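You operate a simulated robot arm through the tools that you are given. There is no shell and no other tool. Be economical: measure what you need, move in short steps, check, and stop when the job is done.

You run a simulated two-armed robot. Do the job below in one go: nothing can be reset, and whatever is moved stays where it is left.

Task
Copy the small print on the board from 30 cm at 50 mm, lamp on, focus lever at 30.
Fine: a sharp shot by the orange button; the mode dial stays on Manual.

Only the result counts: the job must be done as asked and must still hold three seconds after the hand-in. Knocking over, shifting, dropping, spilling or breaking anything else fails it.

Robot
Two 7-joint arms with two-finger parallel grippers on one trunk, on a base that drives. Base frame: it is fixed to the floor where the robot stands at the start and does not move with it; the origin is under the middle of the robot, x ahead of it, y to its left, z up. Lengths are in m, angles in degrees, forces in N, time in s.
The left shoulder is at the start at [0.05, 0.168, 1.106], the right one opposite. With the tool pointing down near the work surface each hand reaches from about 0.1 to 0.62 m from the robot's upright axis, wherever it stands, measured 20 degrees to its own side. Places, roughly: column crank [0.9, -0.7, 0.7]; orange remote button [0.5, -0.2, 0.6]; stand camera focus lever [0.7, -0.4, 1]; stand camera mode dial [0.7, -0.3, 1.1]; stand camera zoom lever [0.7, -0.4, 1.1]; stand lamp switch [0.8, 0, 0.7]. Payload 1.57 kg a hand.
The tool frame of a hand sits at the grasp point between the pads (the TCP): z along the fingers, y along the line on which they close. The tips reach 0.03 m beyond it. The gripper opens to 0.08 m. The fingers are 0.017 m wide and 0.012 m thick; the gripper's body (0.04 by 0.082 m) begins 0.08 m behind the TCP.
Orientation is told as [roll, pitch, yaw] about the base's x, y, z axes, in that order, counted from this pose: with the fingers straight down and closing along the base's y, the tool's x points along the base's -x, its y along +y and its z along -z.

Tools
- The arms move only by the tool apply_moves. It takes "left_commands", "right_commands" or both (then of equal length, played together; a hand with none holds still); each is a list that holds one entry, the list of rows, each a list of 6 numbers: the shift along the tool's x, y, z in m, then the turn, a rotation vector about the tool's x, y, z in rad. In form: [[[dx, dy, dz, wx, wy, wz], ...]]. A call has 1 to 20 rows; each row shifts and turns the commanded pose from where the row before left it, along the tool's axes as they then stand. "left_grip" and "right_grip" are, for a hand that has rows, the gripper command, from -1 (fully open) to 1 (shut), values between in proportion, set as the call begins (left out, the last holds). Rows are played at 5 a second. More than 0.05 m and 8.6 degrees between two rows, or a gripper value outside its range, and nothing of the call is played. Where a pose cannot be reached the arm comes as near as it can. A force on the tool above 40 N (or 10 N above the force at the start of the call, whichever is more), or a blocked arm, ends the call early, and 0.2 s more pass. The fingers move at their own pace (about 0.045 m/s each) and stop on an object; they squeeze with about 43 N. The grip force told is the motor's: it shows also when the fingers shut on nothing. Time passes only in rows, and 0.2 s behind the last, so rows that do not move let the fingers close. It gives the time, the measured TCP pose, the force on the tool (base axes), the opening and the grip force at its end, in the units of the frame above (readings bear some noise), with the torque about the TCP (base axes, N m) and any sound that the robot's microphone picked up.
- Cameras (640 x 400 px; columns grow to the right, rows downward): "scene" is now at [0.1242, -0.0454, 1.3326]; the picture's right is [-0.47, -0.88, 0.00], its down [-0.36, 0.19, -0.91] and it looks along [0.80, -0.43, -0.41] (base axes); focal length 214 px, centre (320, 200). "left" rides on the left gripper at [0.072, 0.007, -0.122] in its tool frame; the picture's right is [-0.09, 1.00, 0.00], its down [-0.84, -0.08, -0.54] and it looks along [-0.54, -0.05, 0.84] (tool axes); focal length 238 px, centre (320, 200). "right" rides on the right gripper at [0.072, -0.007, -0.122] in its tool frame; the picture's right is [0.09, 1.00, 0.00], its down [-0.84, 0.08, -0.54] and it looks along [-0.54, 0.05, 0.84] (tool axes); focal length 238 px, centre (320, 200).
- get_image(camera): a new picture of that camera. The clock stands still meanwhile.
- raise_lower(by): slides the trunk up (or, below 0, down) by that many m; the arms and the scene camera ride with it, the base frame stays. It gives what a move gives, with no picture.
- base_move(legs): drives the robot by 1 to 6 legs, each [ahead, left, turn to the left] in m, m and degrees, along the robot's own axes; the way and the turn of a leg run together, so that a leg with both is an arc; at most 1.5 m and 180 degrees a leg. The arms and the cameras ride along, it lands a little off, and it stops where it bumps. It gives what a move gives.
- pan_tilt(pan, tilt): turns the head with the scene camera to pan (to the left, within 80 degrees either way) and tilt (down, from -29 to 69), counted from straight ahead of the robot. It gives what a move gives.
- locate(camera, pixels): for up to 12 pixels [column, row] of the newest picture of that camera ("zoom" is the newest enlarged one), the place [x, y, z] in the base frame of the surface seen there, good to about 0.002 m. The clock stands still meanwhile.
- zoom(camera, box): a new picture of the part [left, top, right, bottom] of that camera's present view, enlarged. The clock stands still meanwhile.
- hand_in(): hands the job in; it is judged then, once.

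Keep the steps short. Do not move on a guess: measure, check each grasp and each placing, and mend mistakes. In all there are 80 turns and 70 pictures (those below and enlarged ones count). Leave the grippers open and the arms clear of the work at the hand-in unless told otherwise, and finish with a single line.

The tools are called after "Emit:" by a JSON object that holds its "method" and its "body". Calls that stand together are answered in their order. apply_moves: Moves the arms, as the interface text tells. Its arguments: {"type":"object","properties":{"left_commands":{"type":"array"},"left_grip":{"type":"number"},"right_commands":{"type":"array"},"right_grip":{"type":"number"}},"required":[]} The other tools are called the same way: raise_lower (by) slides the trunk up or down; base_move (legs) drives the base; pan_tilt (pan, tilt) turns the head that bears the scene camera; get_image (camera) takes a picture; locate (camera, pixels) gives the place of the surface under pixels of a picture; zoom (camera, box) takes an enlarged picture of a part of a camera's view; hand_in () hands the job in.

At the start:

```text
t: 0.0
left_position: [0.4093, 0.0278, 1.2295]
left_orientation: [-0.1, 0.1, 0.2]
left_contact_force: [0.3, -0.7, 0.4]
left_torque: [0.04, 0.0, -0.02]
left_finger_gap: 0.0799
left_grasp_force: 0.0
right_position: [0.2732, -0.3069, 1.2774]
right_orientation: [-0.1, 0.1, 0.0]
right_contact_force: [-0.1, -0.2, 0.0]
right_torque: [-0.01, 0.0, 0.0]
right_finger_gap: 0.0799
right_grasp_force: 0.0
trunk travel left (down, up): [-0.275, 0.168]
robot x, y, heading: [0.0025, -0.0021, -0.0]
head pan, tilt: [-27.9, 24.4]
```

scene: 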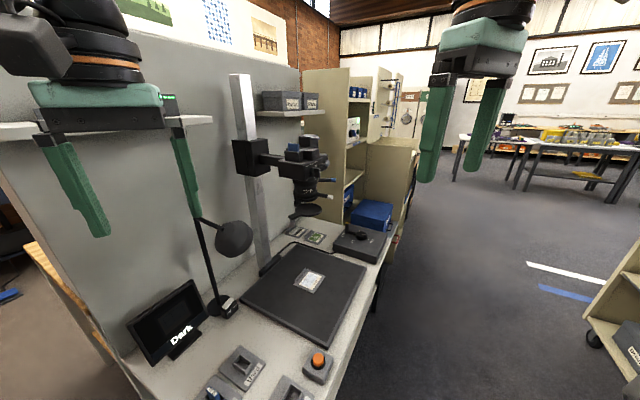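
right: 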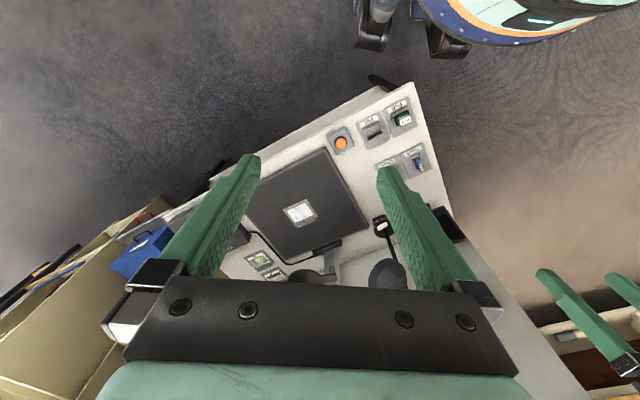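
left: 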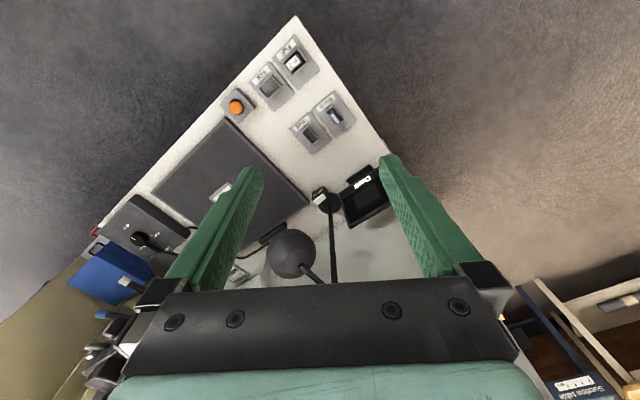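

The scene shows the copy stand, the column, the camera, a lamp and several panel boxes. I'll enlarge the main regions to read the labels.

Emit:
{"method": "zoom", "body": {"camera": "scene", "box": [220, 70, 400, 220]}}

Emit:
{"method": "zoom", "body": {"camera": "scene", "box": [120, 220, 400, 400]}}

```text
2.67 times, centred on (310, 145) of scene
```

zoom: 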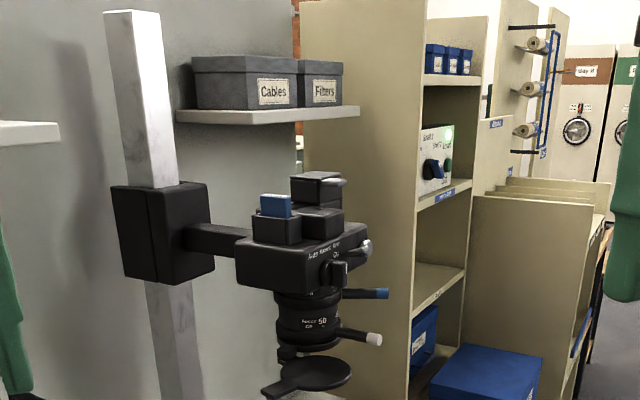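

```text
2.22 times, centred on (260, 310) of scene
```

zoom: 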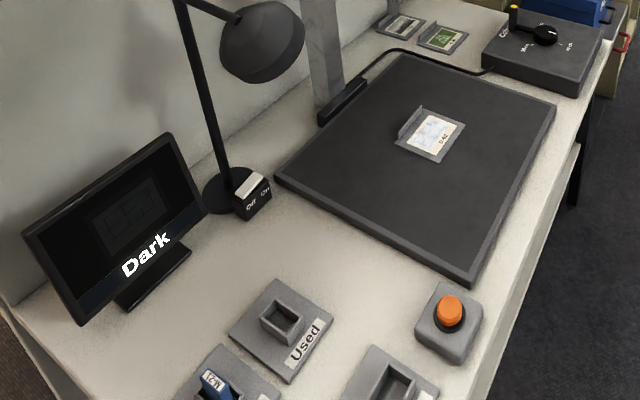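

The monitor reads "Dark", and there is a disc under the lens. I'll turn the head for a closer look at the monitor, trays and camera.

Emit:
{"method": "pan_tilt", "body": {"pan": -20, "tilt": 50}}

Emit:
{"method": "get_image", "body": {"camera": "scene"}}

Emit:
{"method": "zoom", "body": {"camera": "right", "box": [300, 80, 460, 180]}}

Emit:
{"method": "zoom", "body": {"camera": "left", "box": [80, 170, 220, 300]}}

```text
t: 0.9
left_position: [0.4104, 0.0283, 1.2301]
left_orientation: [-0.1, -0.1, 0.1]
left_contact_force: [0.2, -0.7, 0.2]
left_torque: [0.01, 0.0, -0.02]
left_finger_gap: 0.0799
left_grasp_force: 0.0
right_position: [0.274, -0.3065, 1.2804]
right_orientation: [0.1, 0.0, 0.0]
right_contact_force: [-0.1, -0.2, -0.3]
right_torque: [-0.02, -0.01, -0.01]
right_finger_gap: 0.0802
right_grasp_force: 0.0
trunk travel left (down, up): [-0.275, 0.168]
robot x, y, heading: [-0.0025, 0.0015, 0.0]
head pan, tilt: [-20.0, 50.0]
```

```text
64 pictures are left
```

scene: 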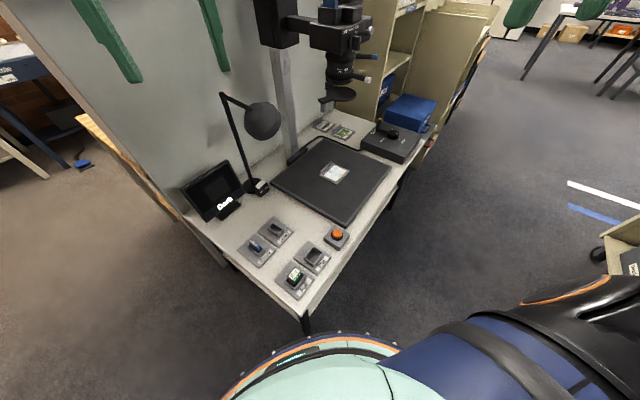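

```text
4.00 times, centred on (380, 130) of right
```

zoom: 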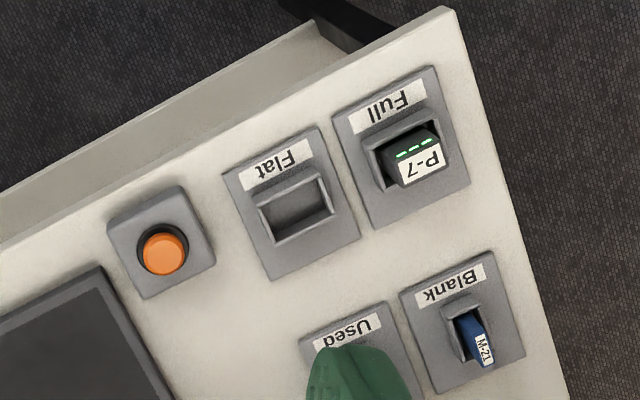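

```text
3.08 times, centred on (150, 235) of left
```

zoom: 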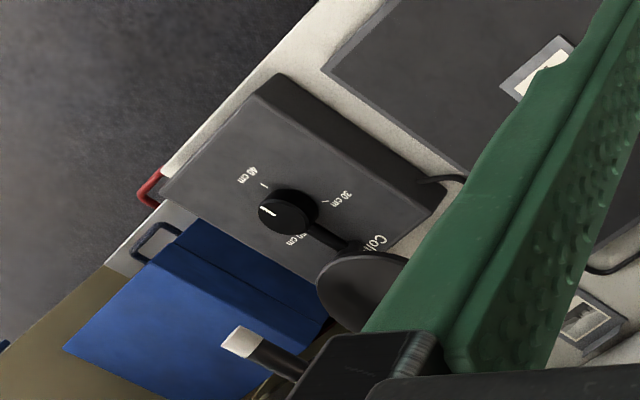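

The trays are marked Flat, Full (P-7), Used and Blank (M-21). Next I'll zoom on the camera, the monitor and the column control.

Emit:
{"method": "zoom", "body": {"camera": "scene", "box": [280, 0, 390, 110]}}

Emit:
{"method": "zoom", "body": {"camera": "scene", "box": [170, 150, 290, 230]}}

Emit:
{"method": "zoom", "body": {"camera": "scene", "box": [300, 100, 440, 200]}}

```text
3.64 times, centred on (335, 55) of scene
```

zoom: 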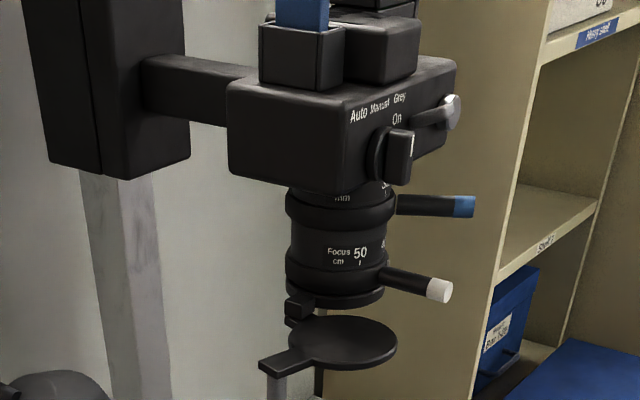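

```text
5.00 times, centred on (230, 190) of scene
```

zoom: 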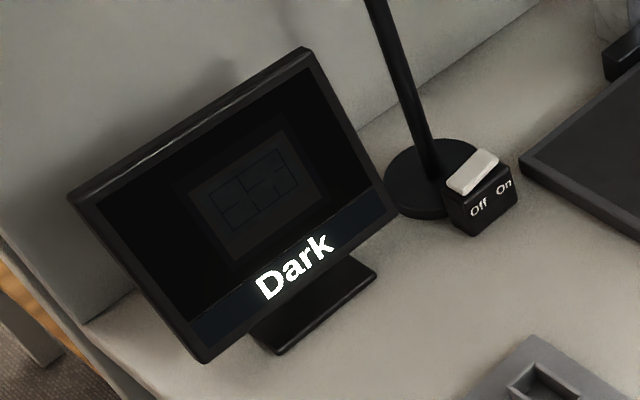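

```text
4.00 times, centred on (370, 150) of scene
```

zoom: 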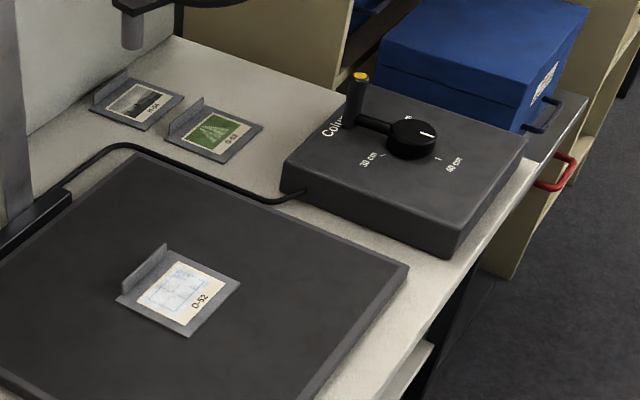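

The monitor shows the plan print, dark. I'll locate the key items in the current scene picture.

Emit:
{"method": "get_image", "body": {"camera": "scene"}}

Emit:
{"method": "locate", "body": {"camera": "scene", "pixels": [[337, 234], [264, 183], [258, 187], [392, 133], [380, 126], [333, 173], [290, 306], [337, 240], [275, 228], [341, 95], [359, 80], [368, 56]]}}

Emit:
{"method": "zoom", "body": {"camera": "scene", "box": [360, 105, 430, 155]}}

Emit:
{"method": "locate", "body": {"camera": "zoom", "pixels": [[190, 75], [180, 130], [285, 200], [300, 180], [310, 185], [230, 240], [365, 250], [50, 250], [350, 380]]}}

```text
58 pictures are left
```

scene: 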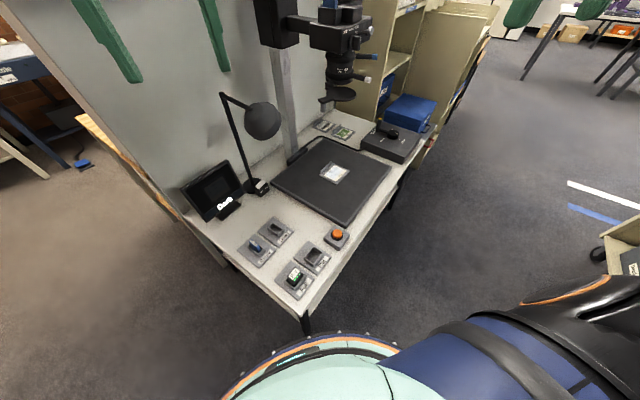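

```text
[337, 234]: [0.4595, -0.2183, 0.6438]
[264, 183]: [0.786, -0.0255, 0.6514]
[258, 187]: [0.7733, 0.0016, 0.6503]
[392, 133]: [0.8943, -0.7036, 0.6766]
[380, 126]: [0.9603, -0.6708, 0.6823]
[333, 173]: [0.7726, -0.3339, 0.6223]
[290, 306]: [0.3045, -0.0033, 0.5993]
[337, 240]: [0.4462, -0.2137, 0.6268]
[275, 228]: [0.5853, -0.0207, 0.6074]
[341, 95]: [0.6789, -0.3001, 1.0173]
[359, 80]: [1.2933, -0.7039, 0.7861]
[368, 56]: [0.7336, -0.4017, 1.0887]
```

```text
8.00 times, centred on (395, 130) of scene
```

zoom: 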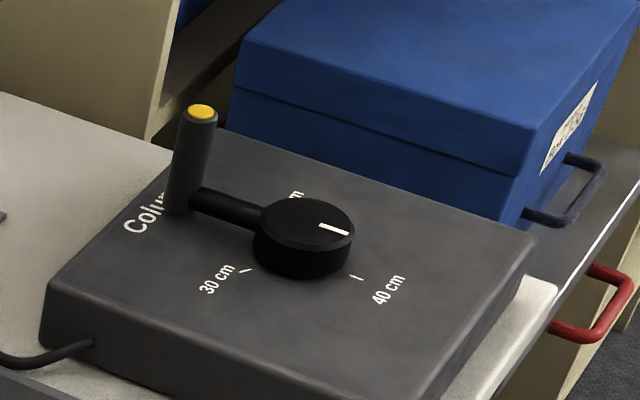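

```text
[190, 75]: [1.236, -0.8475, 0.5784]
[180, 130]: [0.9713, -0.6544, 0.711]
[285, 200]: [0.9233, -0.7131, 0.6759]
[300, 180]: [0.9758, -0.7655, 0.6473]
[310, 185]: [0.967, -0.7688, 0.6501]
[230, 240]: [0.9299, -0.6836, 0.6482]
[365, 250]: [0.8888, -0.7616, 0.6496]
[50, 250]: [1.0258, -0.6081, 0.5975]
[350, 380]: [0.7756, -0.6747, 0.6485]
```

I need the table's edges before I can plan where to stand.

Emit:
{"method": "locate", "body": {"camera": "scene", "pixels": [[301, 314], [345, 263], [385, 203], [200, 233], [275, 187], [340, 227], [385, 165], [322, 141], [345, 268], [400, 162], [417, 135], [430, 137]]}}

Emit:
{"method": "pan_tilt", "body": {"pan": -60, "tilt": 50}}

Emit:
{"method": "get_image", "body": {"camera": "scene"}}

```text
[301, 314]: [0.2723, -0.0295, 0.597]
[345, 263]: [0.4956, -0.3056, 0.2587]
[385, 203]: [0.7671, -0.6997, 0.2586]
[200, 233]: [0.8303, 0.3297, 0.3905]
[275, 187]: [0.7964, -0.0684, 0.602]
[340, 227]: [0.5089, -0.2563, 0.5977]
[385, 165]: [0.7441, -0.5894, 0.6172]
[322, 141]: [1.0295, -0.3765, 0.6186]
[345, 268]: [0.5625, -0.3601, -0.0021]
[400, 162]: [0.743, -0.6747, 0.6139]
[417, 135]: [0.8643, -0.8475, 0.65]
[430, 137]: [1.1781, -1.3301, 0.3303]
```

```text
t: 2.0
left_position: [0.4102, 0.0282, 1.23]
left_orientation: [-0.1, 0.0, 0.1]
left_contact_force: [0.0, -1.3, -0.4]
left_torque: [0.01, 0.02, 0.01]
left_finger_gap: 0.0802
left_grasp_force: 0.1
right_position: [0.273, -0.3067, 1.2795]
right_orientation: [0.0, -0.1, 0.0]
right_contact_force: [-0.6, 0.2, 0.5]
right_torque: [-0.04, 0.0, 0.03]
right_finger_gap: 0.0799
right_grasp_force: 0.0
trunk travel left (down, up): [-0.275, 0.168]
robot x, y, heading: [-0.0005, 0.0009, -0.1]
head pan, tilt: [-60.0, 50.0]
```

```text
56 pictures are left
```

scene: 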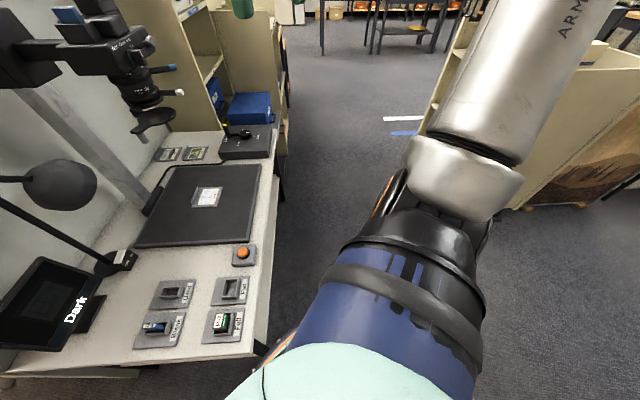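

The table front faces heading about 36.5°. I'll look down at my base for its size before driving.

Emit:
{"method": "pan_tilt", "body": {"pan": 0, "tilt": 69}}

Emit:
{"method": "get_image", "body": {"camera": "scene"}}

Emit:
{"method": "locate", "body": {"camera": "scene", "pixels": [[320, 240], [320, 260], [320, 280], [320, 300], [320, 350], [250, 280], [400, 290]]}}

```text
t: 3.3
left_position: [0.4095, 0.0278, 1.2298]
left_orientation: [-0.1, 0.0, 0.1]
left_contact_force: [0.4, -0.2, -0.9]
left_torque: [0.01, -0.01, 0.04]
left_finger_gap: 0.0799
left_grasp_force: 0.1
right_position: [0.2741, -0.3072, 1.28]
right_orientation: [0.0, 0.0, 0.0]
right_contact_force: [-0.3, 0.2, -0.2]
right_torque: [0.02, 0.0, -0.01]
right_finger_gap: 0.0801
right_grasp_force: 0.0
trunk travel left (down, up): [-0.275, 0.168]
robot x, y, heading: [0.0019, -0.0014, -0.3]
head pan, tilt: [0.0, 68.8]
```

```text
55 pictures are left
```

scene: 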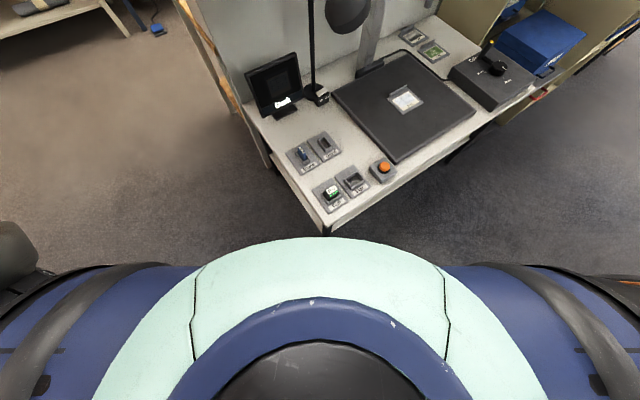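

```text
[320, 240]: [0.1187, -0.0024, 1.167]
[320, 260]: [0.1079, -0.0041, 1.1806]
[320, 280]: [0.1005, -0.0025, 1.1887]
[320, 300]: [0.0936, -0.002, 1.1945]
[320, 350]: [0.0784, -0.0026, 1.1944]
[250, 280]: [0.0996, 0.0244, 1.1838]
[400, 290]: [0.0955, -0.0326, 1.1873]
```

That is only the trunk. The right camera sees the base's rim near its top edge, so I'll locate those points.

Emit:
{"method": "get_image", "body": {"camera": "right"}}

Emit:
{"method": "locate", "body": {"camera": "right", "pixels": [[460, 30], [500, 20], [570, 32], [600, 30], [450, 40], [372, 40], [390, 25], [415, 95], [380, 85]]}}

```text
54 pictures are left
```

right: 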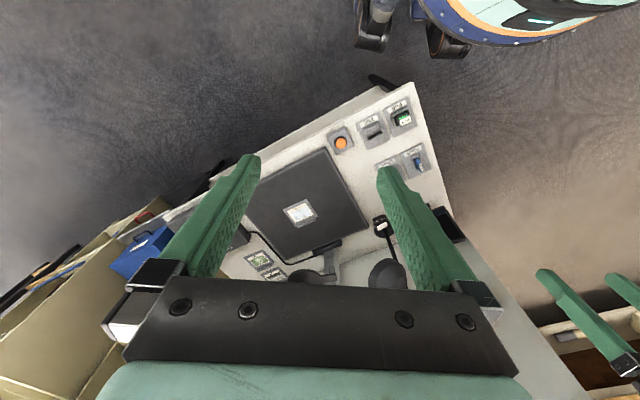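

```text
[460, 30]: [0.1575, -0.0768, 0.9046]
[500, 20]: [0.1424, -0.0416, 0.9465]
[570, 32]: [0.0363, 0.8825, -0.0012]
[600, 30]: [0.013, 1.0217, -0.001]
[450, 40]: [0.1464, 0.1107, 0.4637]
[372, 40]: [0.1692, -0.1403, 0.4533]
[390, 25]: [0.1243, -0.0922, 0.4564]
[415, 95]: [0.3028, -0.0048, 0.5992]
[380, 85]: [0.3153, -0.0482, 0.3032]
```

The wrist view shows nothing of the base beyond x≈0.2 m. I'll back off a bit, turn to face the table and slide right so I face the lamp switch side.

Emit:
{"method": "base_move", "body": {"legs": [[-0.12, 0, 0], [0, 0, 36.5], [-0.08, -0.52, 0]]}}

Emit:
{"method": "pan_tilt", "body": {"pan": 0, "tilt": 40}}

Emit:
{"method": "get_image", "body": {"camera": "scene"}}

```text
t: 10.9
left_position: [0.4402, -0.192, 1.2309]
left_orientation: [-0.1, 0.1, 37.5]
left_contact_force: [-0.7, 0.4, 0.0]
left_torque: [0.0, 0.0, -0.01]
left_finger_gap: 0.0801
left_grasp_force: 0.2
right_position: [0.5337, -0.5406, 1.2793]
right_orientation: [0.0, 0.0, 37.4]
right_contact_force: [-0.8, -1.4, -0.1]
right_torque: [-0.03, -0.02, 0.03]
right_finger_gap: 0.08
right_grasp_force: 0.2
trunk travel left (down, up): [-0.275, 0.168]
robot x, y, heading: [0.1331, -0.4586, 37.5]
head pan, tilt: [0.0, 68.8]
```

```text
t: 11.9
left_position: [0.4405, -0.1914, 1.2301]
left_orientation: [-0.2, 0.0, 37.5]
left_contact_force: [0.3, 0.0, 0.4]
left_torque: [0.0, -0.01, 0.0]
left_finger_gap: 0.0801
left_grasp_force: 0.1
right_position: [0.5363, -0.5404, 1.2795]
right_orientation: [0.0, -0.1, 37.3]
right_contact_force: [-0.6, 0.3, -0.2]
right_torque: [0.01, 0.02, 0.02]
right_finger_gap: 0.0798
right_grasp_force: 0.0
trunk travel left (down, up): [-0.275, 0.168]
robot x, y, heading: [0.1294, -0.463, 37.4]
head pan, tilt: [0.0, 40.0]
```

```text
53 pictures are left
```

scene: 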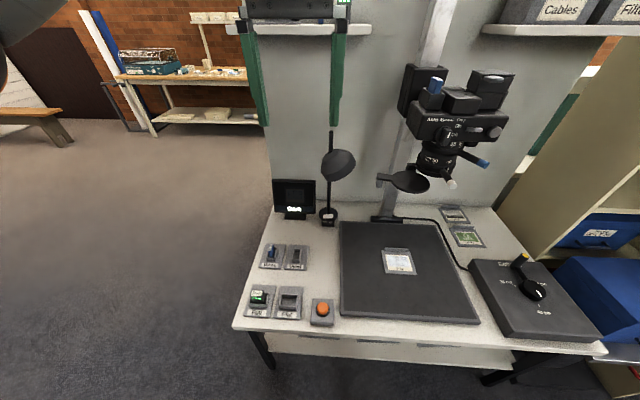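

Now I face the table squarely. I'll zoom on the camera and the lamp switch.

Emit:
{"method": "zoom", "body": {"camera": "scene", "box": [370, 50, 530, 210]}}

Emit:
{"method": "locate", "body": {"camera": "zoom", "pixels": [[305, 245], [470, 255], [375, 300], [390, 150], [300, 190], [270, 210], [220, 200]]}}

Emit:
{"method": "zoom", "body": {"camera": "scene", "box": [265, 140, 365, 230]}}

Emit:
{"method": "locate", "body": {"camera": "zoom", "pixels": [[382, 360], [400, 350], [400, 370], [400, 390], [460, 120], [400, 180], [180, 290], [310, 290], [430, 50]]}}

```text
2.50 times, centred on (450, 130) of scene
```

zoom: 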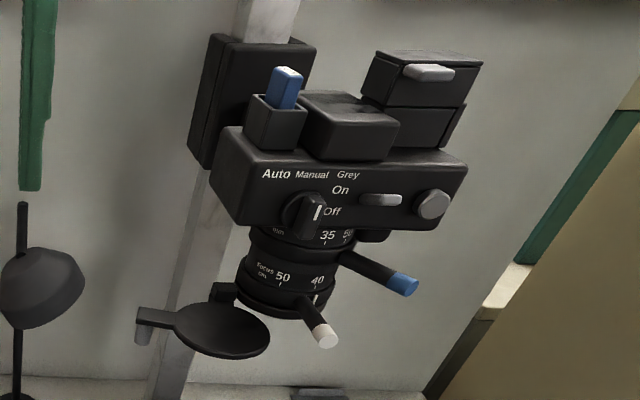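

```text
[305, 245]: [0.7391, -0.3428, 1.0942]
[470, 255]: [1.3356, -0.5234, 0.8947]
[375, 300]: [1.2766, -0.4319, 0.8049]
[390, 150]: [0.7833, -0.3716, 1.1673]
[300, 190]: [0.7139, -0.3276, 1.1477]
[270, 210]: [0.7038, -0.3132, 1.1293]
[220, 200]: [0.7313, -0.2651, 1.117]
```

```text
4.44 times, centred on (315, 185) of scene
```

zoom: 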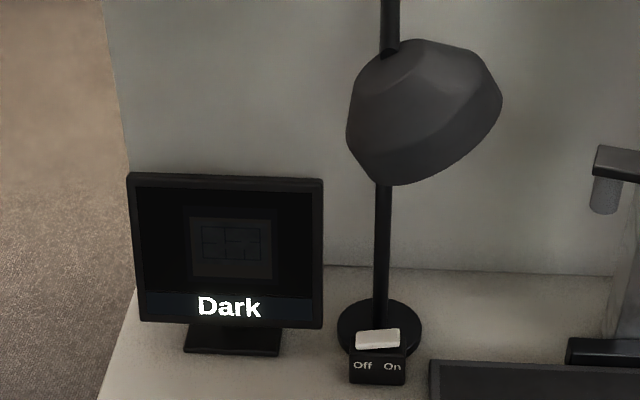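

```text
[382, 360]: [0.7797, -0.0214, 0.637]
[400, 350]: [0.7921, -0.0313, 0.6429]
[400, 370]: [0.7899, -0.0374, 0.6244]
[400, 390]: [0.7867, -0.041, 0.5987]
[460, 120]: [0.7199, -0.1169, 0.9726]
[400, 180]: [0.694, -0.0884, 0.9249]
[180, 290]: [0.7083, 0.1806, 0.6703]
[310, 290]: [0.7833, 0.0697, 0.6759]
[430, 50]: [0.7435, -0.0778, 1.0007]
```

The lamp rocker sits at about [0.79, -0.03, 0.643], with "On" on its right end, and the lamp head overhangs it. I'll come 10 cm closer and lower the trunk for reach.

Emit:
{"method": "base_move", "body": {"legs": [[0.1, 0, 0]]}}

Emit:
{"method": "raise_lower", "body": {"by": -0.15}}

Emit:
{"method": "apply_moves", "body": {"left_commands": [[[0, 0, 0.03, 0, -0.131, 0], [0, 0, 0.03, 0, -0.131, 0], [0, 0, 0.03, 0, -0.131, 0], [0, 0, 0.03, 0, -0.131, 0], [0, 0, 0.03, 0, -0.131, 0], [0, 0, 0.0, 0, -0.131, 0]]], "left_grip": 1}}

```text
t: 13.0
left_position: [0.5209, -0.1318, 1.2308]
left_orientation: [0.0, 0.0, 37.3]
left_contact_force: [0.1, 1.1, -0.3]
left_torque: [-0.01, -0.01, 0.02]
left_finger_gap: 0.0802
left_grasp_force: 0.2
right_position: [0.6151, -0.4809, 1.2791]
right_orientation: [0.1, 0.0, 37.2]
right_contact_force: [0.6, -0.4, 0.1]
right_torque: [-0.04, 0.05, 0.02]
right_finger_gap: 0.08
right_grasp_force: 0.1
trunk travel left (down, up): [-0.275, 0.168]
robot x, y, heading: [0.2083, -0.4074, 37.0]
head pan, tilt: [0.0, 40.0]
```

```text
t: 14.8
left_position: [0.5197, -0.1323, 1.0813]
left_orientation: [0.0, 0.0, 37.3]
left_contact_force: [-0.4, -0.4, -0.1]
left_torque: [0.01, 0.02, -0.02]
left_finger_gap: 0.0803
left_grasp_force: 0.0
right_position: [0.6142, -0.4813, 1.1291]
right_orientation: [-0.1, 0.0, 37.2]
right_contact_force: [0.0, 0.1, 0.0]
right_torque: [0.0, -0.02, 0.01]
right_finger_gap: 0.0801
right_grasp_force: 0.0
trunk travel left (down, up): [-0.125, 0.318]
robot x, y, heading: [0.211, -0.4044, 37.4]
head pan, tilt: [0.0, 40.0]
```

```text
t: 16.2
left_position: [0.5488, -0.1089, 0.9396]
left_orientation: [-0.2, -45.2, 37.5]
left_contact_force: [0.0, -0.5, 0.5]
left_torque: [0.02, -0.02, 0.04]
left_finger_gap: 0.0004
left_grasp_force: 21.6
right_position: [0.6139, -0.4798, 1.1293]
right_orientation: [0.0, 0.0, 37.2]
right_contact_force: [0.2, 0.5, -0.2]
right_torque: [0.02, 0.03, -0.01]
right_finger_gap: 0.0797
right_grasp_force: 0.1
trunk travel left (down, up): [-0.125, 0.318]
robot x, y, heading: [0.2085, -0.3991, 37.6]
head pan, tilt: [0.0, 40.0]
```

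The hand is at 45°, fingers shut, clear in front of the lamp head. Next I go down and slightly right, staying out from under the head.

Emit:
{"method": "apply_moves", "body": {"left_commands": [[[0.025, -0.017, 0.025, 0, 0, 0], [0.025, -0.017, 0.025, 0, 0, 0], [0.025, -0.017, 0.025, 0, 0, 0], [0.025, -0.017, 0.025, 0, 0, 0], [0.025, -0.017, 0.025, 0, 0, 0], [-0.02, 0, 0.02, 0, 0, 0], [-0.02, 0, 0.02, 0, 0, 0], [-0.02, 0, 0.02, 0, 0, 0]]]}}

Emit:
{"method": "get_image", "body": {"camera": "left"}}

Emit:
{"method": "get_image", "body": {"camera": "scene"}}

```text
t: 18.0
left_position: [0.6721, -0.1279, 0.7609]
left_orientation: [0.0, -45.1, 37.4]
left_contact_force: [-0.3, -0.4, 0.1]
left_torque: [0.06, -0.03, -0.01]
left_finger_gap: 0.0
left_grasp_force: 21.4
right_position: [0.6134, -0.4811, 1.1296]
right_orientation: [-0.1, 0.0, 37.1]
right_contact_force: [-0.9, -0.1, -0.1]
right_torque: [0.01, 0.01, 0.0]
right_finger_gap: 0.0803
right_grasp_force: 0.0
trunk travel left (down, up): [-0.125, 0.318]
robot x, y, heading: [0.2097, -0.4032, 37.0]
head pan, tilt: [0.0, 40.0]
```

```text
50 pictures are left
```

left: 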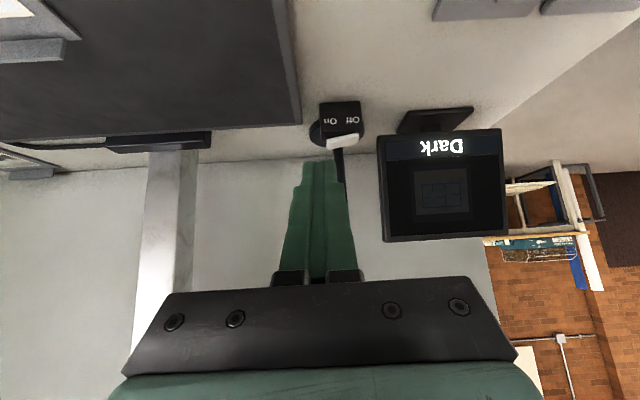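

```text
49 pictures are left
```

scene: 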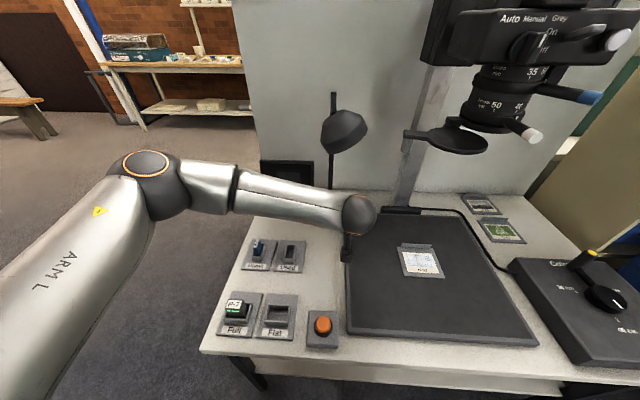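

The wrist view is upside down: the white rocker is at (343,143), "On" to the left of "Off" there. I'll zoom in to measure both ends.

Emit:
{"method": "zoom", "body": {"camera": "left", "box": [290, 90, 390, 170]}}

Emit:
{"method": "locate", "body": {"camera": "zoom", "pixels": [[250, 350], [280, 340], [340, 325], [400, 310], [430, 305], [250, 260], [330, 270], [430, 260]]}}

```text
5.00 times, centred on (340, 130) of left
```

zoom: 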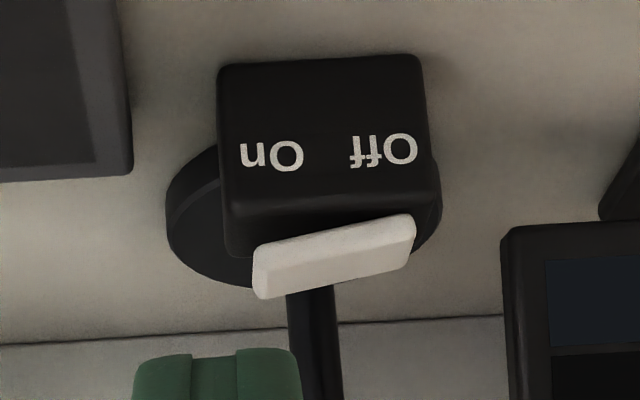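

```text
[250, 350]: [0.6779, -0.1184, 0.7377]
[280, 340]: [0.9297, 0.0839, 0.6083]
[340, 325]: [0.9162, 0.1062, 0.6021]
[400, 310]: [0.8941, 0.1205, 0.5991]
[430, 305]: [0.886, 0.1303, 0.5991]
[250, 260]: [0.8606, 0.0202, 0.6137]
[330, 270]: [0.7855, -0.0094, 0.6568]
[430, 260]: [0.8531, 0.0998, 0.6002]
```

Emit:
{"method": "locate", "body": {"camera": "zoom", "pixels": [[265, 255], [265, 285], [285, 285], [285, 255], [335, 255], [400, 230], [405, 255], [240, 215]]}}

```text
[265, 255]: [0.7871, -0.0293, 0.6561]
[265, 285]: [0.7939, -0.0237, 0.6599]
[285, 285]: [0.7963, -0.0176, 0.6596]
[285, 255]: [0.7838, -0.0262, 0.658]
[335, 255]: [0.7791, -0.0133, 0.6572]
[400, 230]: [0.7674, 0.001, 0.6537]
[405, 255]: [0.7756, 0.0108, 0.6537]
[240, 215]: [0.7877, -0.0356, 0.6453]
```

The On end is raised at about (0.791, -0.027, 0.66). I'll move to a hover about 2.5 cm above it.

Emit:
{"method": "apply_moves", "body": {"left_commands": [[[-0.0195, 0.001, 0.0195, 0, 0, 0], [-0.0195, 0.001, 0.0195, 0, 0, 0], [-0.0195, 0.001, 0.0195, 0, 0, 0], [-0.0195, 0.001, 0.0195, 0, 0, 0], [-0.0195, 0.001, 0.0195, 0, 0, 0], [0.0195, 0, 0.0195, 0, 0, 0], [0.0195, 0, 0.0195, 0, 0, 0]]]}}

Emit:
{"method": "zoom", "body": {"camera": "left", "box": [260, 110, 400, 220]}}

```text
t: 19.6
left_position: [0.7767, -0.039, 0.7079]
left_orientation: [-0.2, -45.1, 37.3]
left_contact_force: [-0.3, -0.3, 0.5]
left_torque: [0.01, 0.01, -0.02]
left_finger_gap: 0.0001
left_grasp_force: 21.4
right_position: [0.6133, -0.4813, 1.13]
right_orientation: [0.0, 0.0, 37.2]
right_contact_force: [0.1, -0.2, 0.2]
right_torque: [-0.06, -0.04, 0.02]
right_finger_gap: 0.0802
right_grasp_force: 0.0
trunk travel left (down, up): [-0.125, 0.318]
robot x, y, heading: [0.2102, -0.404, 37.3]
head pan, tilt: [0.0, 40.0]
```

```text
3.64 times, centred on (330, 165) of left
```

zoom: 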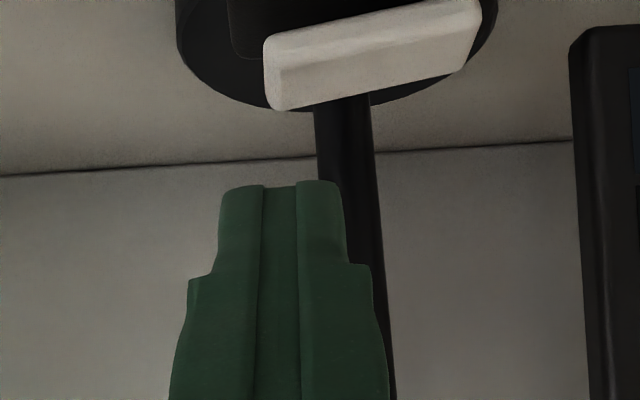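

The tip is aligned with the On end. Pressing straight down in small steps.

Emit:
{"method": "apply_moves", "body": {"left_commands": [[[0.005, 0, 0.005, 0, 0, 0], [0.005, 0, 0.005, 0, 0, 0], [0.004, 0, 0.004, 0, 0, 0], [0.003, 0, 0.003, 0, 0, 0], [0.003, 0, 0.003, 0, 0, 0], [0.003, 0, 0.003, 0, 0, 0]]]}}

Emit:
{"method": "get_image", "body": {"camera": "left"}}

```text
t: 21.0
left_position: [0.7759, -0.0387, 0.6813]
left_orientation: [-0.1, -45.7, 37.5]
left_contact_force: [-11.6, -4.4, 24.9]
left_torque: [0.4, 0.14, 0.15]
left_finger_gap: 0.0
left_grasp_force: 21.7
right_position: [0.6104, -0.4831, 1.1313]
right_orientation: [0.0, -0.2, 37.3]
right_contact_force: [0.9, 0.0, 0.9]
right_torque: [-0.03, 0.03, 0.04]
right_finger_gap: 0.0799
right_grasp_force: 0.1
trunk travel left (down, up): [-0.125, 0.318]
robot x, y, heading: [0.2119, -0.404, 37.1]
head pan, tilt: [0.0, 40.0]
```

```text
46 pictures are left
```

left: 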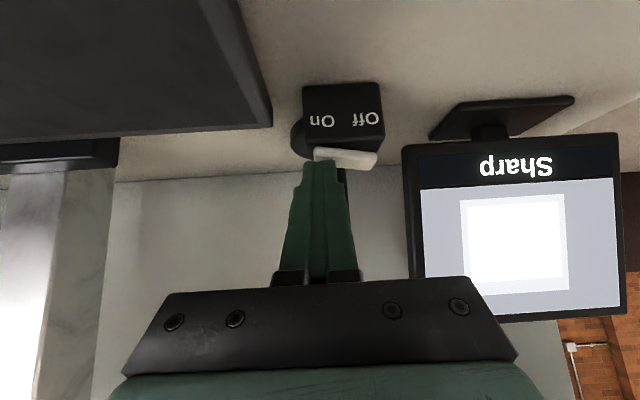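

The lamp is on and the monitor reads "Sharp", but looks washed out. I'll lift off and look again.

Emit:
{"method": "apply_moves", "body": {"left_commands": [[[-0.01, 0, -0.01, 0, 0, 0], [-0.02, 0, -0.02, 0, 0, 0], [-0.02, 0, -0.02, 0, 0, 0], [0.025, 0, -0.025, 0, 0, 0], [0.025, 0, -0.025, 0, 0, 0], [0.03, 0, -0.03, 0, 0, 0], [0.03, 0, -0.03, 0, 0, 0], [0.03, 0, -0.03, 0, 0, 0], [0.03, 0, -0.03, 0, 0, 0]]]}}

Emit:
{"method": "get_image", "body": {"camera": "left"}}

Emit:
{"method": "get_image", "body": {"camera": "scene"}}

```text
t: 23.0
left_position: [0.5845, -0.1831, 0.7443]
left_orientation: [-0.1, -45.0, 37.4]
left_contact_force: [-0.6, 0.4, -0.6]
left_torque: [-0.03, 0.0, 0.06]
left_finger_gap: 0.0
left_grasp_force: 21.4
right_position: [0.6131, -0.4824, 1.1298]
right_orientation: [-0.1, 0.0, 37.2]
right_contact_force: [-0.4, -0.8, -0.2]
right_torque: [-0.01, -0.01, 0.0]
right_finger_gap: 0.0801
right_grasp_force: 0.1
trunk travel left (down, up): [-0.125, 0.318]
robot x, y, heading: [0.2149, -0.4029, 37.3]
head pan, tilt: [0.0, 40.0]
```

```text
45 pictures are left
```

left: 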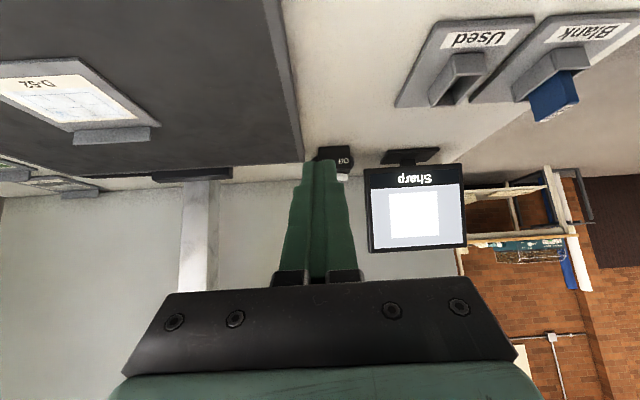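

```text
44 pictures are left
```

scene: 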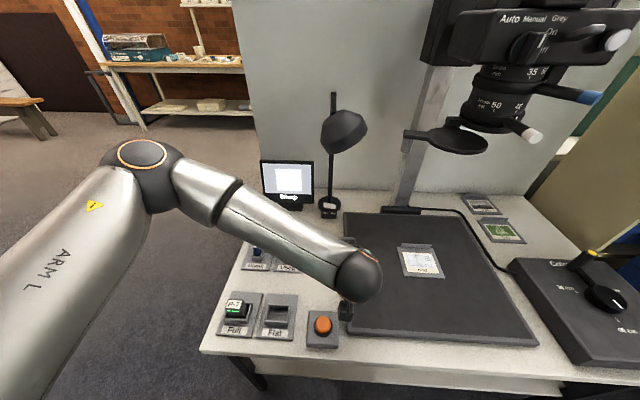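

Now a close look at the dial and rings. First I'll zoom the scene camera on them.

Emit:
{"method": "zoom", "body": {"camera": "scene", "box": [440, 0, 640, 160]}}

Emit:
{"method": "locate", "body": {"camera": "zoom", "pixels": [[290, 430], [270, 150], [510, 312], [295, 430], [500, 310], [450, 290], [265, 145], [280, 125], [560, 130], [280, 415]]}}

Emit:
{"method": "zoom", "body": {"camera": "scene", "box": [250, 150, 350, 220]}}

```text
2.50 times, centred on (540, 80) of scene
```

zoom: 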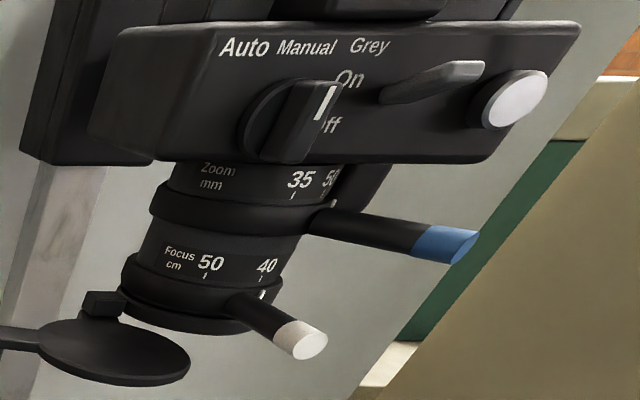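

```text
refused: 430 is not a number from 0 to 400
```

```text
5.71 times, centred on (300, 185) of scene
```

zoom: 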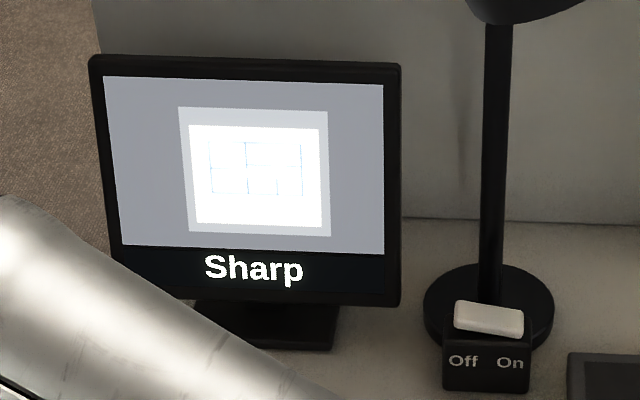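

Focus index is at 40 and the column seems to be at 40. Now to the crank: I'll retract both hands from the stand, then slide right.

Emit:
{"method": "apply_moves", "body": {"left_commands": [[[0.025, 0, -0.03, 0, 0, 0], [0.025, 0, -0.03, 0, 0, 0], [0.025, 0, -0.03, 0, 0, 0], [0.025, 0, -0.03, 0, 0, 0], [0.025, 0, -0.03, 0, 0, 0]]], "right_commands": [[[0.012, 0, 0, 0, 0, 0], [0.012, 0, 0, 0, 0, 0], [0.012, 0, 0, 0, 0, 0], [0.012, 0, 0, 0, 0, 0], [0.012, 0, 0, 0, 0, 0]]]}}

Emit:
{"method": "base_move", "body": {"legs": [[-0.03, -0.42, -1]]}}

Emit:
{"method": "pan_tilt", "body": {"pan": -12, "tilt": 35}}

Emit:
{"method": "get_image", "body": {"camera": "scene"}}

Emit:
{"method": "get_image", "body": {"camera": "right"}}

```text
t: 23.9
left_position: [0.4934, -0.2484, 0.7618]
left_orientation: [0.4, -47.1, 38.5]
left_contact_force: [3.5, 6.1, 0.6]
left_torque: [-0.22, 0.16, -0.25]
left_finger_gap: 0.0003
left_grasp_force: 21.6
right_position: [0.5822, -0.5043, 1.1284]
right_orientation: [0.1, -0.1, 37.2]
right_contact_force: [-0.1, 1.4, -0.4]
right_torque: [-0.02, 0.02, -0.01]
right_finger_gap: 0.0799
right_grasp_force: 0.0
right hand out of reach, approached as far as the arm can: row 4
trunk travel left (down, up): [-0.125, 0.318]
robot x, y, heading: [0.2142, -0.4013, 37.1]
head pan, tilt: [0.0, 40.0]
stopped in row 4 (left hand): the force on the tool passed its limit at 76 N (the readings are from after the stop); the commanded pose is now the measured one
```

```text
t: 28.1
left_position: [0.7222, -0.6088, 0.7623]
left_orientation: [0.3, -47.0, 37.2]
left_contact_force: [19.7, 16.3, -0.3]
left_torque: [-0.39, 0.54, -0.15]
left_finger_gap: 0.0
left_grasp_force: 21.2
right_position: [0.8043, -0.8668, 1.1295]
right_orientation: [0.1, -0.1, 36.0]
right_contact_force: [0.2, 0.3, -0.2]
right_torque: [0.01, 0.05, 0.01]
right_finger_gap: 0.0798
right_grasp_force: 0.1
trunk travel left (down, up): [-0.125, 0.318]
robot x, y, heading: [0.4392, -0.7557, 36.1]
head pan, tilt: [0.0, 40.0]
```

```text
t: 28.8
left_position: [0.7239, -0.6089, 0.7624]
left_orientation: [0.4, -47.1, 37.1]
left_contact_force: [3.2, 4.3, -0.6]
left_torque: [-0.06, 0.03, -0.12]
left_finger_gap: 0.0
left_grasp_force: 21.0
right_position: [0.8049, -0.8667, 1.1286]
right_orientation: [0.1, -0.1, 35.9]
right_contact_force: [-1.0, -0.6, -0.1]
right_torque: [-0.01, -0.01, -0.01]
right_finger_gap: 0.08
right_grasp_force: 0.1
trunk travel left (down, up): [-0.125, 0.318]
robot x, y, heading: [0.4369, -0.7573, 36.0]
head pan, tilt: [-12.0, 35.0]
```

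```text
41 pictures are left
```

scene: 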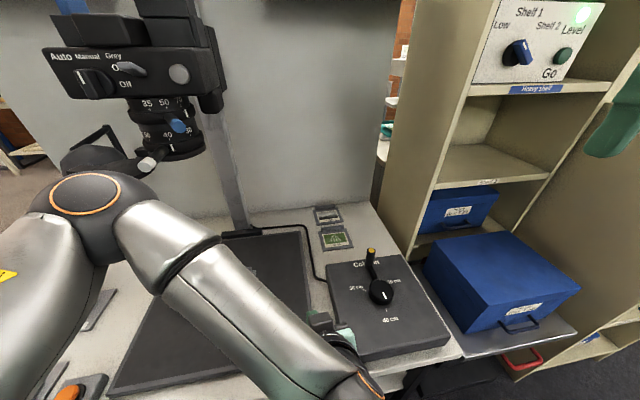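

```text
40 pictures are left
```

right: 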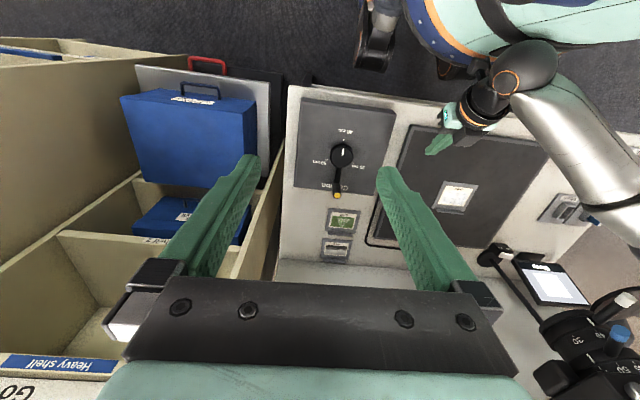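

The left hand pressed against something (likely my own body) and its elbow is near the stand camera. I'll measure the clearances before moving.

Emit:
{"method": "locate", "body": {"camera": "scene", "pixels": [[90, 195], [130, 190], [147, 163], [180, 126], [110, 170], [70, 160], [95, 80], [345, 340], [322, 320], [178, 75], [240, 290]]}}

Emit:
{"method": "zoom", "body": {"camera": "scene", "box": [40, 30, 240, 200]}}

Emit:
{"method": "zoom", "body": {"camera": "right", "box": [380, 0, 640, 160]}}

```text
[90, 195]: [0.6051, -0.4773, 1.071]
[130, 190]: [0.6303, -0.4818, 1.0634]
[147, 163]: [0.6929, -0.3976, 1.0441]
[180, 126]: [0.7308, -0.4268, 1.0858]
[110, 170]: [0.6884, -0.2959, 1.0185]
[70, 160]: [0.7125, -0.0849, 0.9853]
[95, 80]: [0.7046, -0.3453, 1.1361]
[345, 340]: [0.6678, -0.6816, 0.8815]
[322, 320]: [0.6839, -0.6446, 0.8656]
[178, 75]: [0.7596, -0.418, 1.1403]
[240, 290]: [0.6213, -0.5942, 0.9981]
```

```text
2.35 times, centred on (140, 115) of scene
```

zoom: 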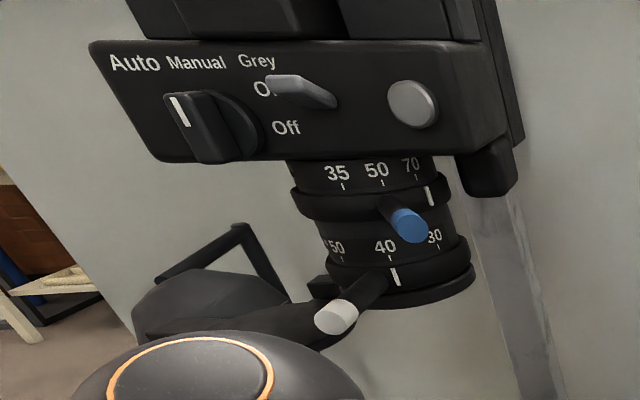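

```text
2.46 times, centred on (510, 80) of right
```

zoom: 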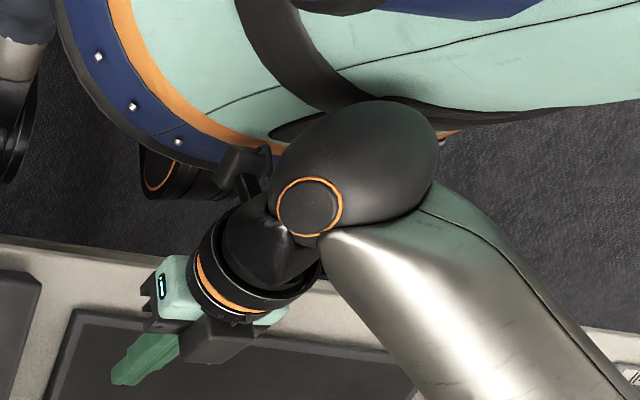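

The left wrist folds against my trunk. The zoom index is near 70 (needs 50), focus at 40 (needs 30). I'll back the base straight off so the left elbow clears the stand, then move the left hand out to the left.

Emit:
{"method": "base_move", "body": {"legs": [[-0.25, 0, 0]]}}

Emit:
{"method": "apply_moves", "body": {"left_commands": [[[-0.02, 0.01, 0.02, 0, 0, 0], [-0.02, 0.03, 0.0, 0, 0, 0], [-0.01, 0.04, 0.0, 0, 0, 0], [0, 0.045, 0, 0, 0, 0], [0, 0.045, 0, 0, 0, 0], [0, 0.045, 0, 0, 0, 0], [0, 0.045, 0, 0, 0, 0], [0, 0.045, 0, 0, 0, 0]]]}}

Emit:
{"method": "pan_tilt", "body": {"pan": 15, "tilt": 45}}

Emit:
{"method": "get_image", "body": {"camera": "scene"}}

```text
t: 30.6
left_position: [0.5195, -0.755, 0.7612]
left_orientation: [0.3, -47.1, 37.2]
left_contact_force: [7.3, 5.5, 0.3]
left_torque: [-0.17, 0.22, -0.06]
left_finger_gap: 0.0001
left_grasp_force: 21.6
right_position: [0.6018, -1.0143, 1.1294]
right_orientation: [0.0, -0.1, 36.0]
right_contact_force: [-0.4, -0.6, -0.7]
right_torque: [0.0, -0.02, -0.01]
right_finger_gap: 0.0799
right_grasp_force: 0.0
trunk travel left (down, up): [-0.125, 0.318]
robot x, y, heading: [0.2339, -0.9032, 35.8]
head pan, tilt: [-12.0, 35.0]
```

```text
t: 32.4
left_position: [0.4354, -0.4681, 0.776]
left_orientation: [0.4, -47.1, 37.1]
left_contact_force: [0.3, -0.1, -0.6]
left_torque: [-0.01, 0.0, -0.02]
left_finger_gap: 0.0
left_grasp_force: 20.9
left hand out of reach, approached as far as the arm can: row 5, 6, 7, 8
right_position: [0.6023, -1.0123, 1.1295]
right_orientation: [0.1, -0.1, 36.0]
right_contact_force: [0.2, 0.2, 0.7]
right_torque: [-0.01, -0.03, -0.01]
right_finger_gap: 0.0801
right_grasp_force: 0.0
trunk travel left (down, up): [-0.125, 0.318]
robot x, y, heading: [0.2335, -0.9028, 35.9]
head pan, tilt: [-12.0, 35.0]
```

```text
t: 33.4
left_position: [0.4355, -0.469, 0.7742]
left_orientation: [0.2, -47.0, 37.2]
left_contact_force: [0.8, 0.5, -0.5]
left_torque: [-0.01, 0.01, 0.0]
left_finger_gap: 0.0001
left_grasp_force: 20.7
right_position: [0.6028, -1.0138, 1.1298]
right_orientation: [0.0, -0.1, 35.8]
right_contact_force: [0.4, -1.1, 0.1]
right_torque: [0.03, 0.03, 0.02]
right_finger_gap: 0.0801
right_grasp_force: 0.0
trunk travel left (down, up): [-0.125, 0.318]
robot x, y, heading: [0.2322, -0.9018, 36.1]
head pan, tilt: [15.0, 45.0]
```

```text
37 pictures are left
```

scene: 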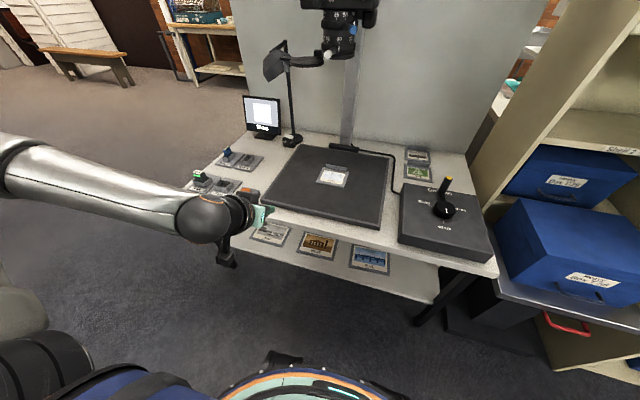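

The left elbow is now out to the left and clear. I'll fold the left hand upright and back, so it stays clear when I return.

Emit:
{"method": "apply_moves", "body": {"left_commands": [[[0.015, 0.01, -0.02, 0, 0.136, 0], [0.02, 0.01, -0.02, 0, 0.136, 0], [0.02, 0.01, -0.03, 0, 0.136, 0], [0.02, 0.01, -0.03, 0, 0.136, 0], [0.02, 0.01, -0.03, 0, 0.136, 0], [0.02, 0.01, -0.03, 0, 0.136, 0], [0, 0.01, -0.03, 0, 0, 0], [0, 0.01, -0.03, 0, 0, 0]]]}}

```text
t: 35.1
left_position: [0.2682, -0.4987, 0.9268]
left_orientation: [0.4, -0.4, 37.4]
left_contact_force: [-0.6, 0.0, 0.6]
left_torque: [0.01, 0.0, -0.01]
left_finger_gap: 0.0
left_grasp_force: 21.3
left hand out of reach, approached as far as the arm can: row 1, 2, 3
right_position: [0.6019, -1.0142, 1.129]
right_orientation: [0.1, -0.2, 35.9]
right_contact_force: [0.7, -1.0, -0.5]
right_torque: [-0.01, -0.02, -0.03]
right_finger_gap: 0.0799
right_grasp_force: 0.1
trunk travel left (down, up): [-0.125, 0.318]
robot x, y, heading: [0.2325, -0.8991, 35.8]
head pan, tilt: [15.0, 45.0]
```

The left hand is tucked at left. Now I drive ahead again and look at the crank with the right wrist camera.

Emit:
{"method": "base_move", "body": {"legs": [[0.25, 0, 0.5]]}}

Emit:
{"method": "get_image", "body": {"camera": "right"}}

Emit:
{"method": "zoom", "body": {"camera": "right", "box": [280, 80, 420, 220]}}

Emit:
{"method": "locate", "body": {"camera": "right", "pixels": [[342, 155], [338, 195], [342, 130], [342, 145], [340, 172]]}}

```text
t: 36.9
left_position: [0.4617, -0.3556, 0.9271]
left_orientation: [0.2, -0.4, 37.7]
left_contact_force: [-1.5, 0.4, 0.5]
left_torque: [0.0, 0.01, 0.0]
left_finger_gap: 0.0
left_grasp_force: 21.3
right_position: [0.7977, -0.8704, 1.1298]
right_orientation: [0.2, -0.1, 36.2]
right_contact_force: [0.4, 0.1, -0.2]
right_torque: [0.03, -0.03, 0.01]
right_finger_gap: 0.0797
right_grasp_force: 0.0
trunk travel left (down, up): [-0.125, 0.318]
robot x, y, heading: [0.4269, -0.7624, 36.1]
head pan, tilt: [15.0, 45.0]
```

```text
36 pictures are left
```

right: 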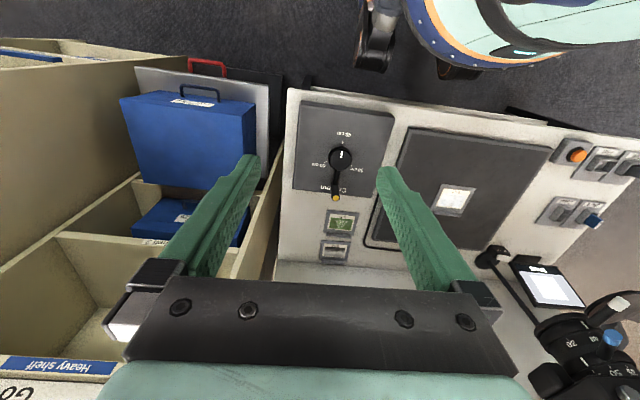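

```text
2.86 times, centred on (350, 150) of right
```

zoom: 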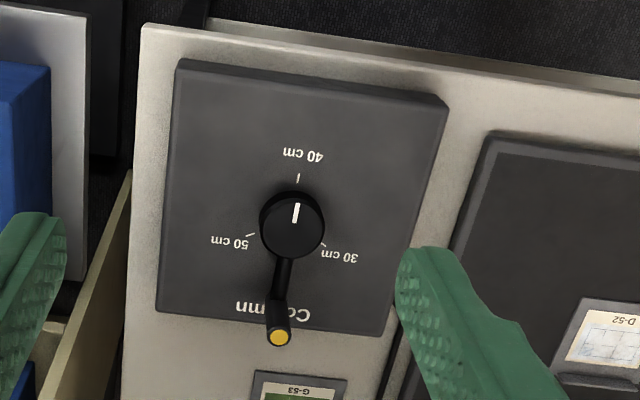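

```text
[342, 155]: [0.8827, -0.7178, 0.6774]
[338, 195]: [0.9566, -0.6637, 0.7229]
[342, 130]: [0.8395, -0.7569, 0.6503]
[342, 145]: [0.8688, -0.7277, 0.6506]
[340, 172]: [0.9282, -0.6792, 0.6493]
```

Pointer at 40. I'll measure ticks, hub and handle accurately.

Emit:
{"method": "locate", "body": {"camera": "zoom", "pixels": [[297, 178], [322, 244], [251, 234], [292, 225], [295, 208], [278, 338], [262, 225], [322, 225], [293, 194], [290, 258], [283, 285], [279, 315]]}}

```text
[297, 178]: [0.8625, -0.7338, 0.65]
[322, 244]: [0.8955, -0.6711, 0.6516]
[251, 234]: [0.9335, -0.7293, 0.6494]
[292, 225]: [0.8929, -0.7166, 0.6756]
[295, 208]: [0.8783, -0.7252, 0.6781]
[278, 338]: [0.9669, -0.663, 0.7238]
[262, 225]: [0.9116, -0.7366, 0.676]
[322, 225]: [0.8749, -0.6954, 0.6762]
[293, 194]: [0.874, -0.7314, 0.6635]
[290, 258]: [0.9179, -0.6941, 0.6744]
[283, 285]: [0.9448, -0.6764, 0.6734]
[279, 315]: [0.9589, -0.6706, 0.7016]
```

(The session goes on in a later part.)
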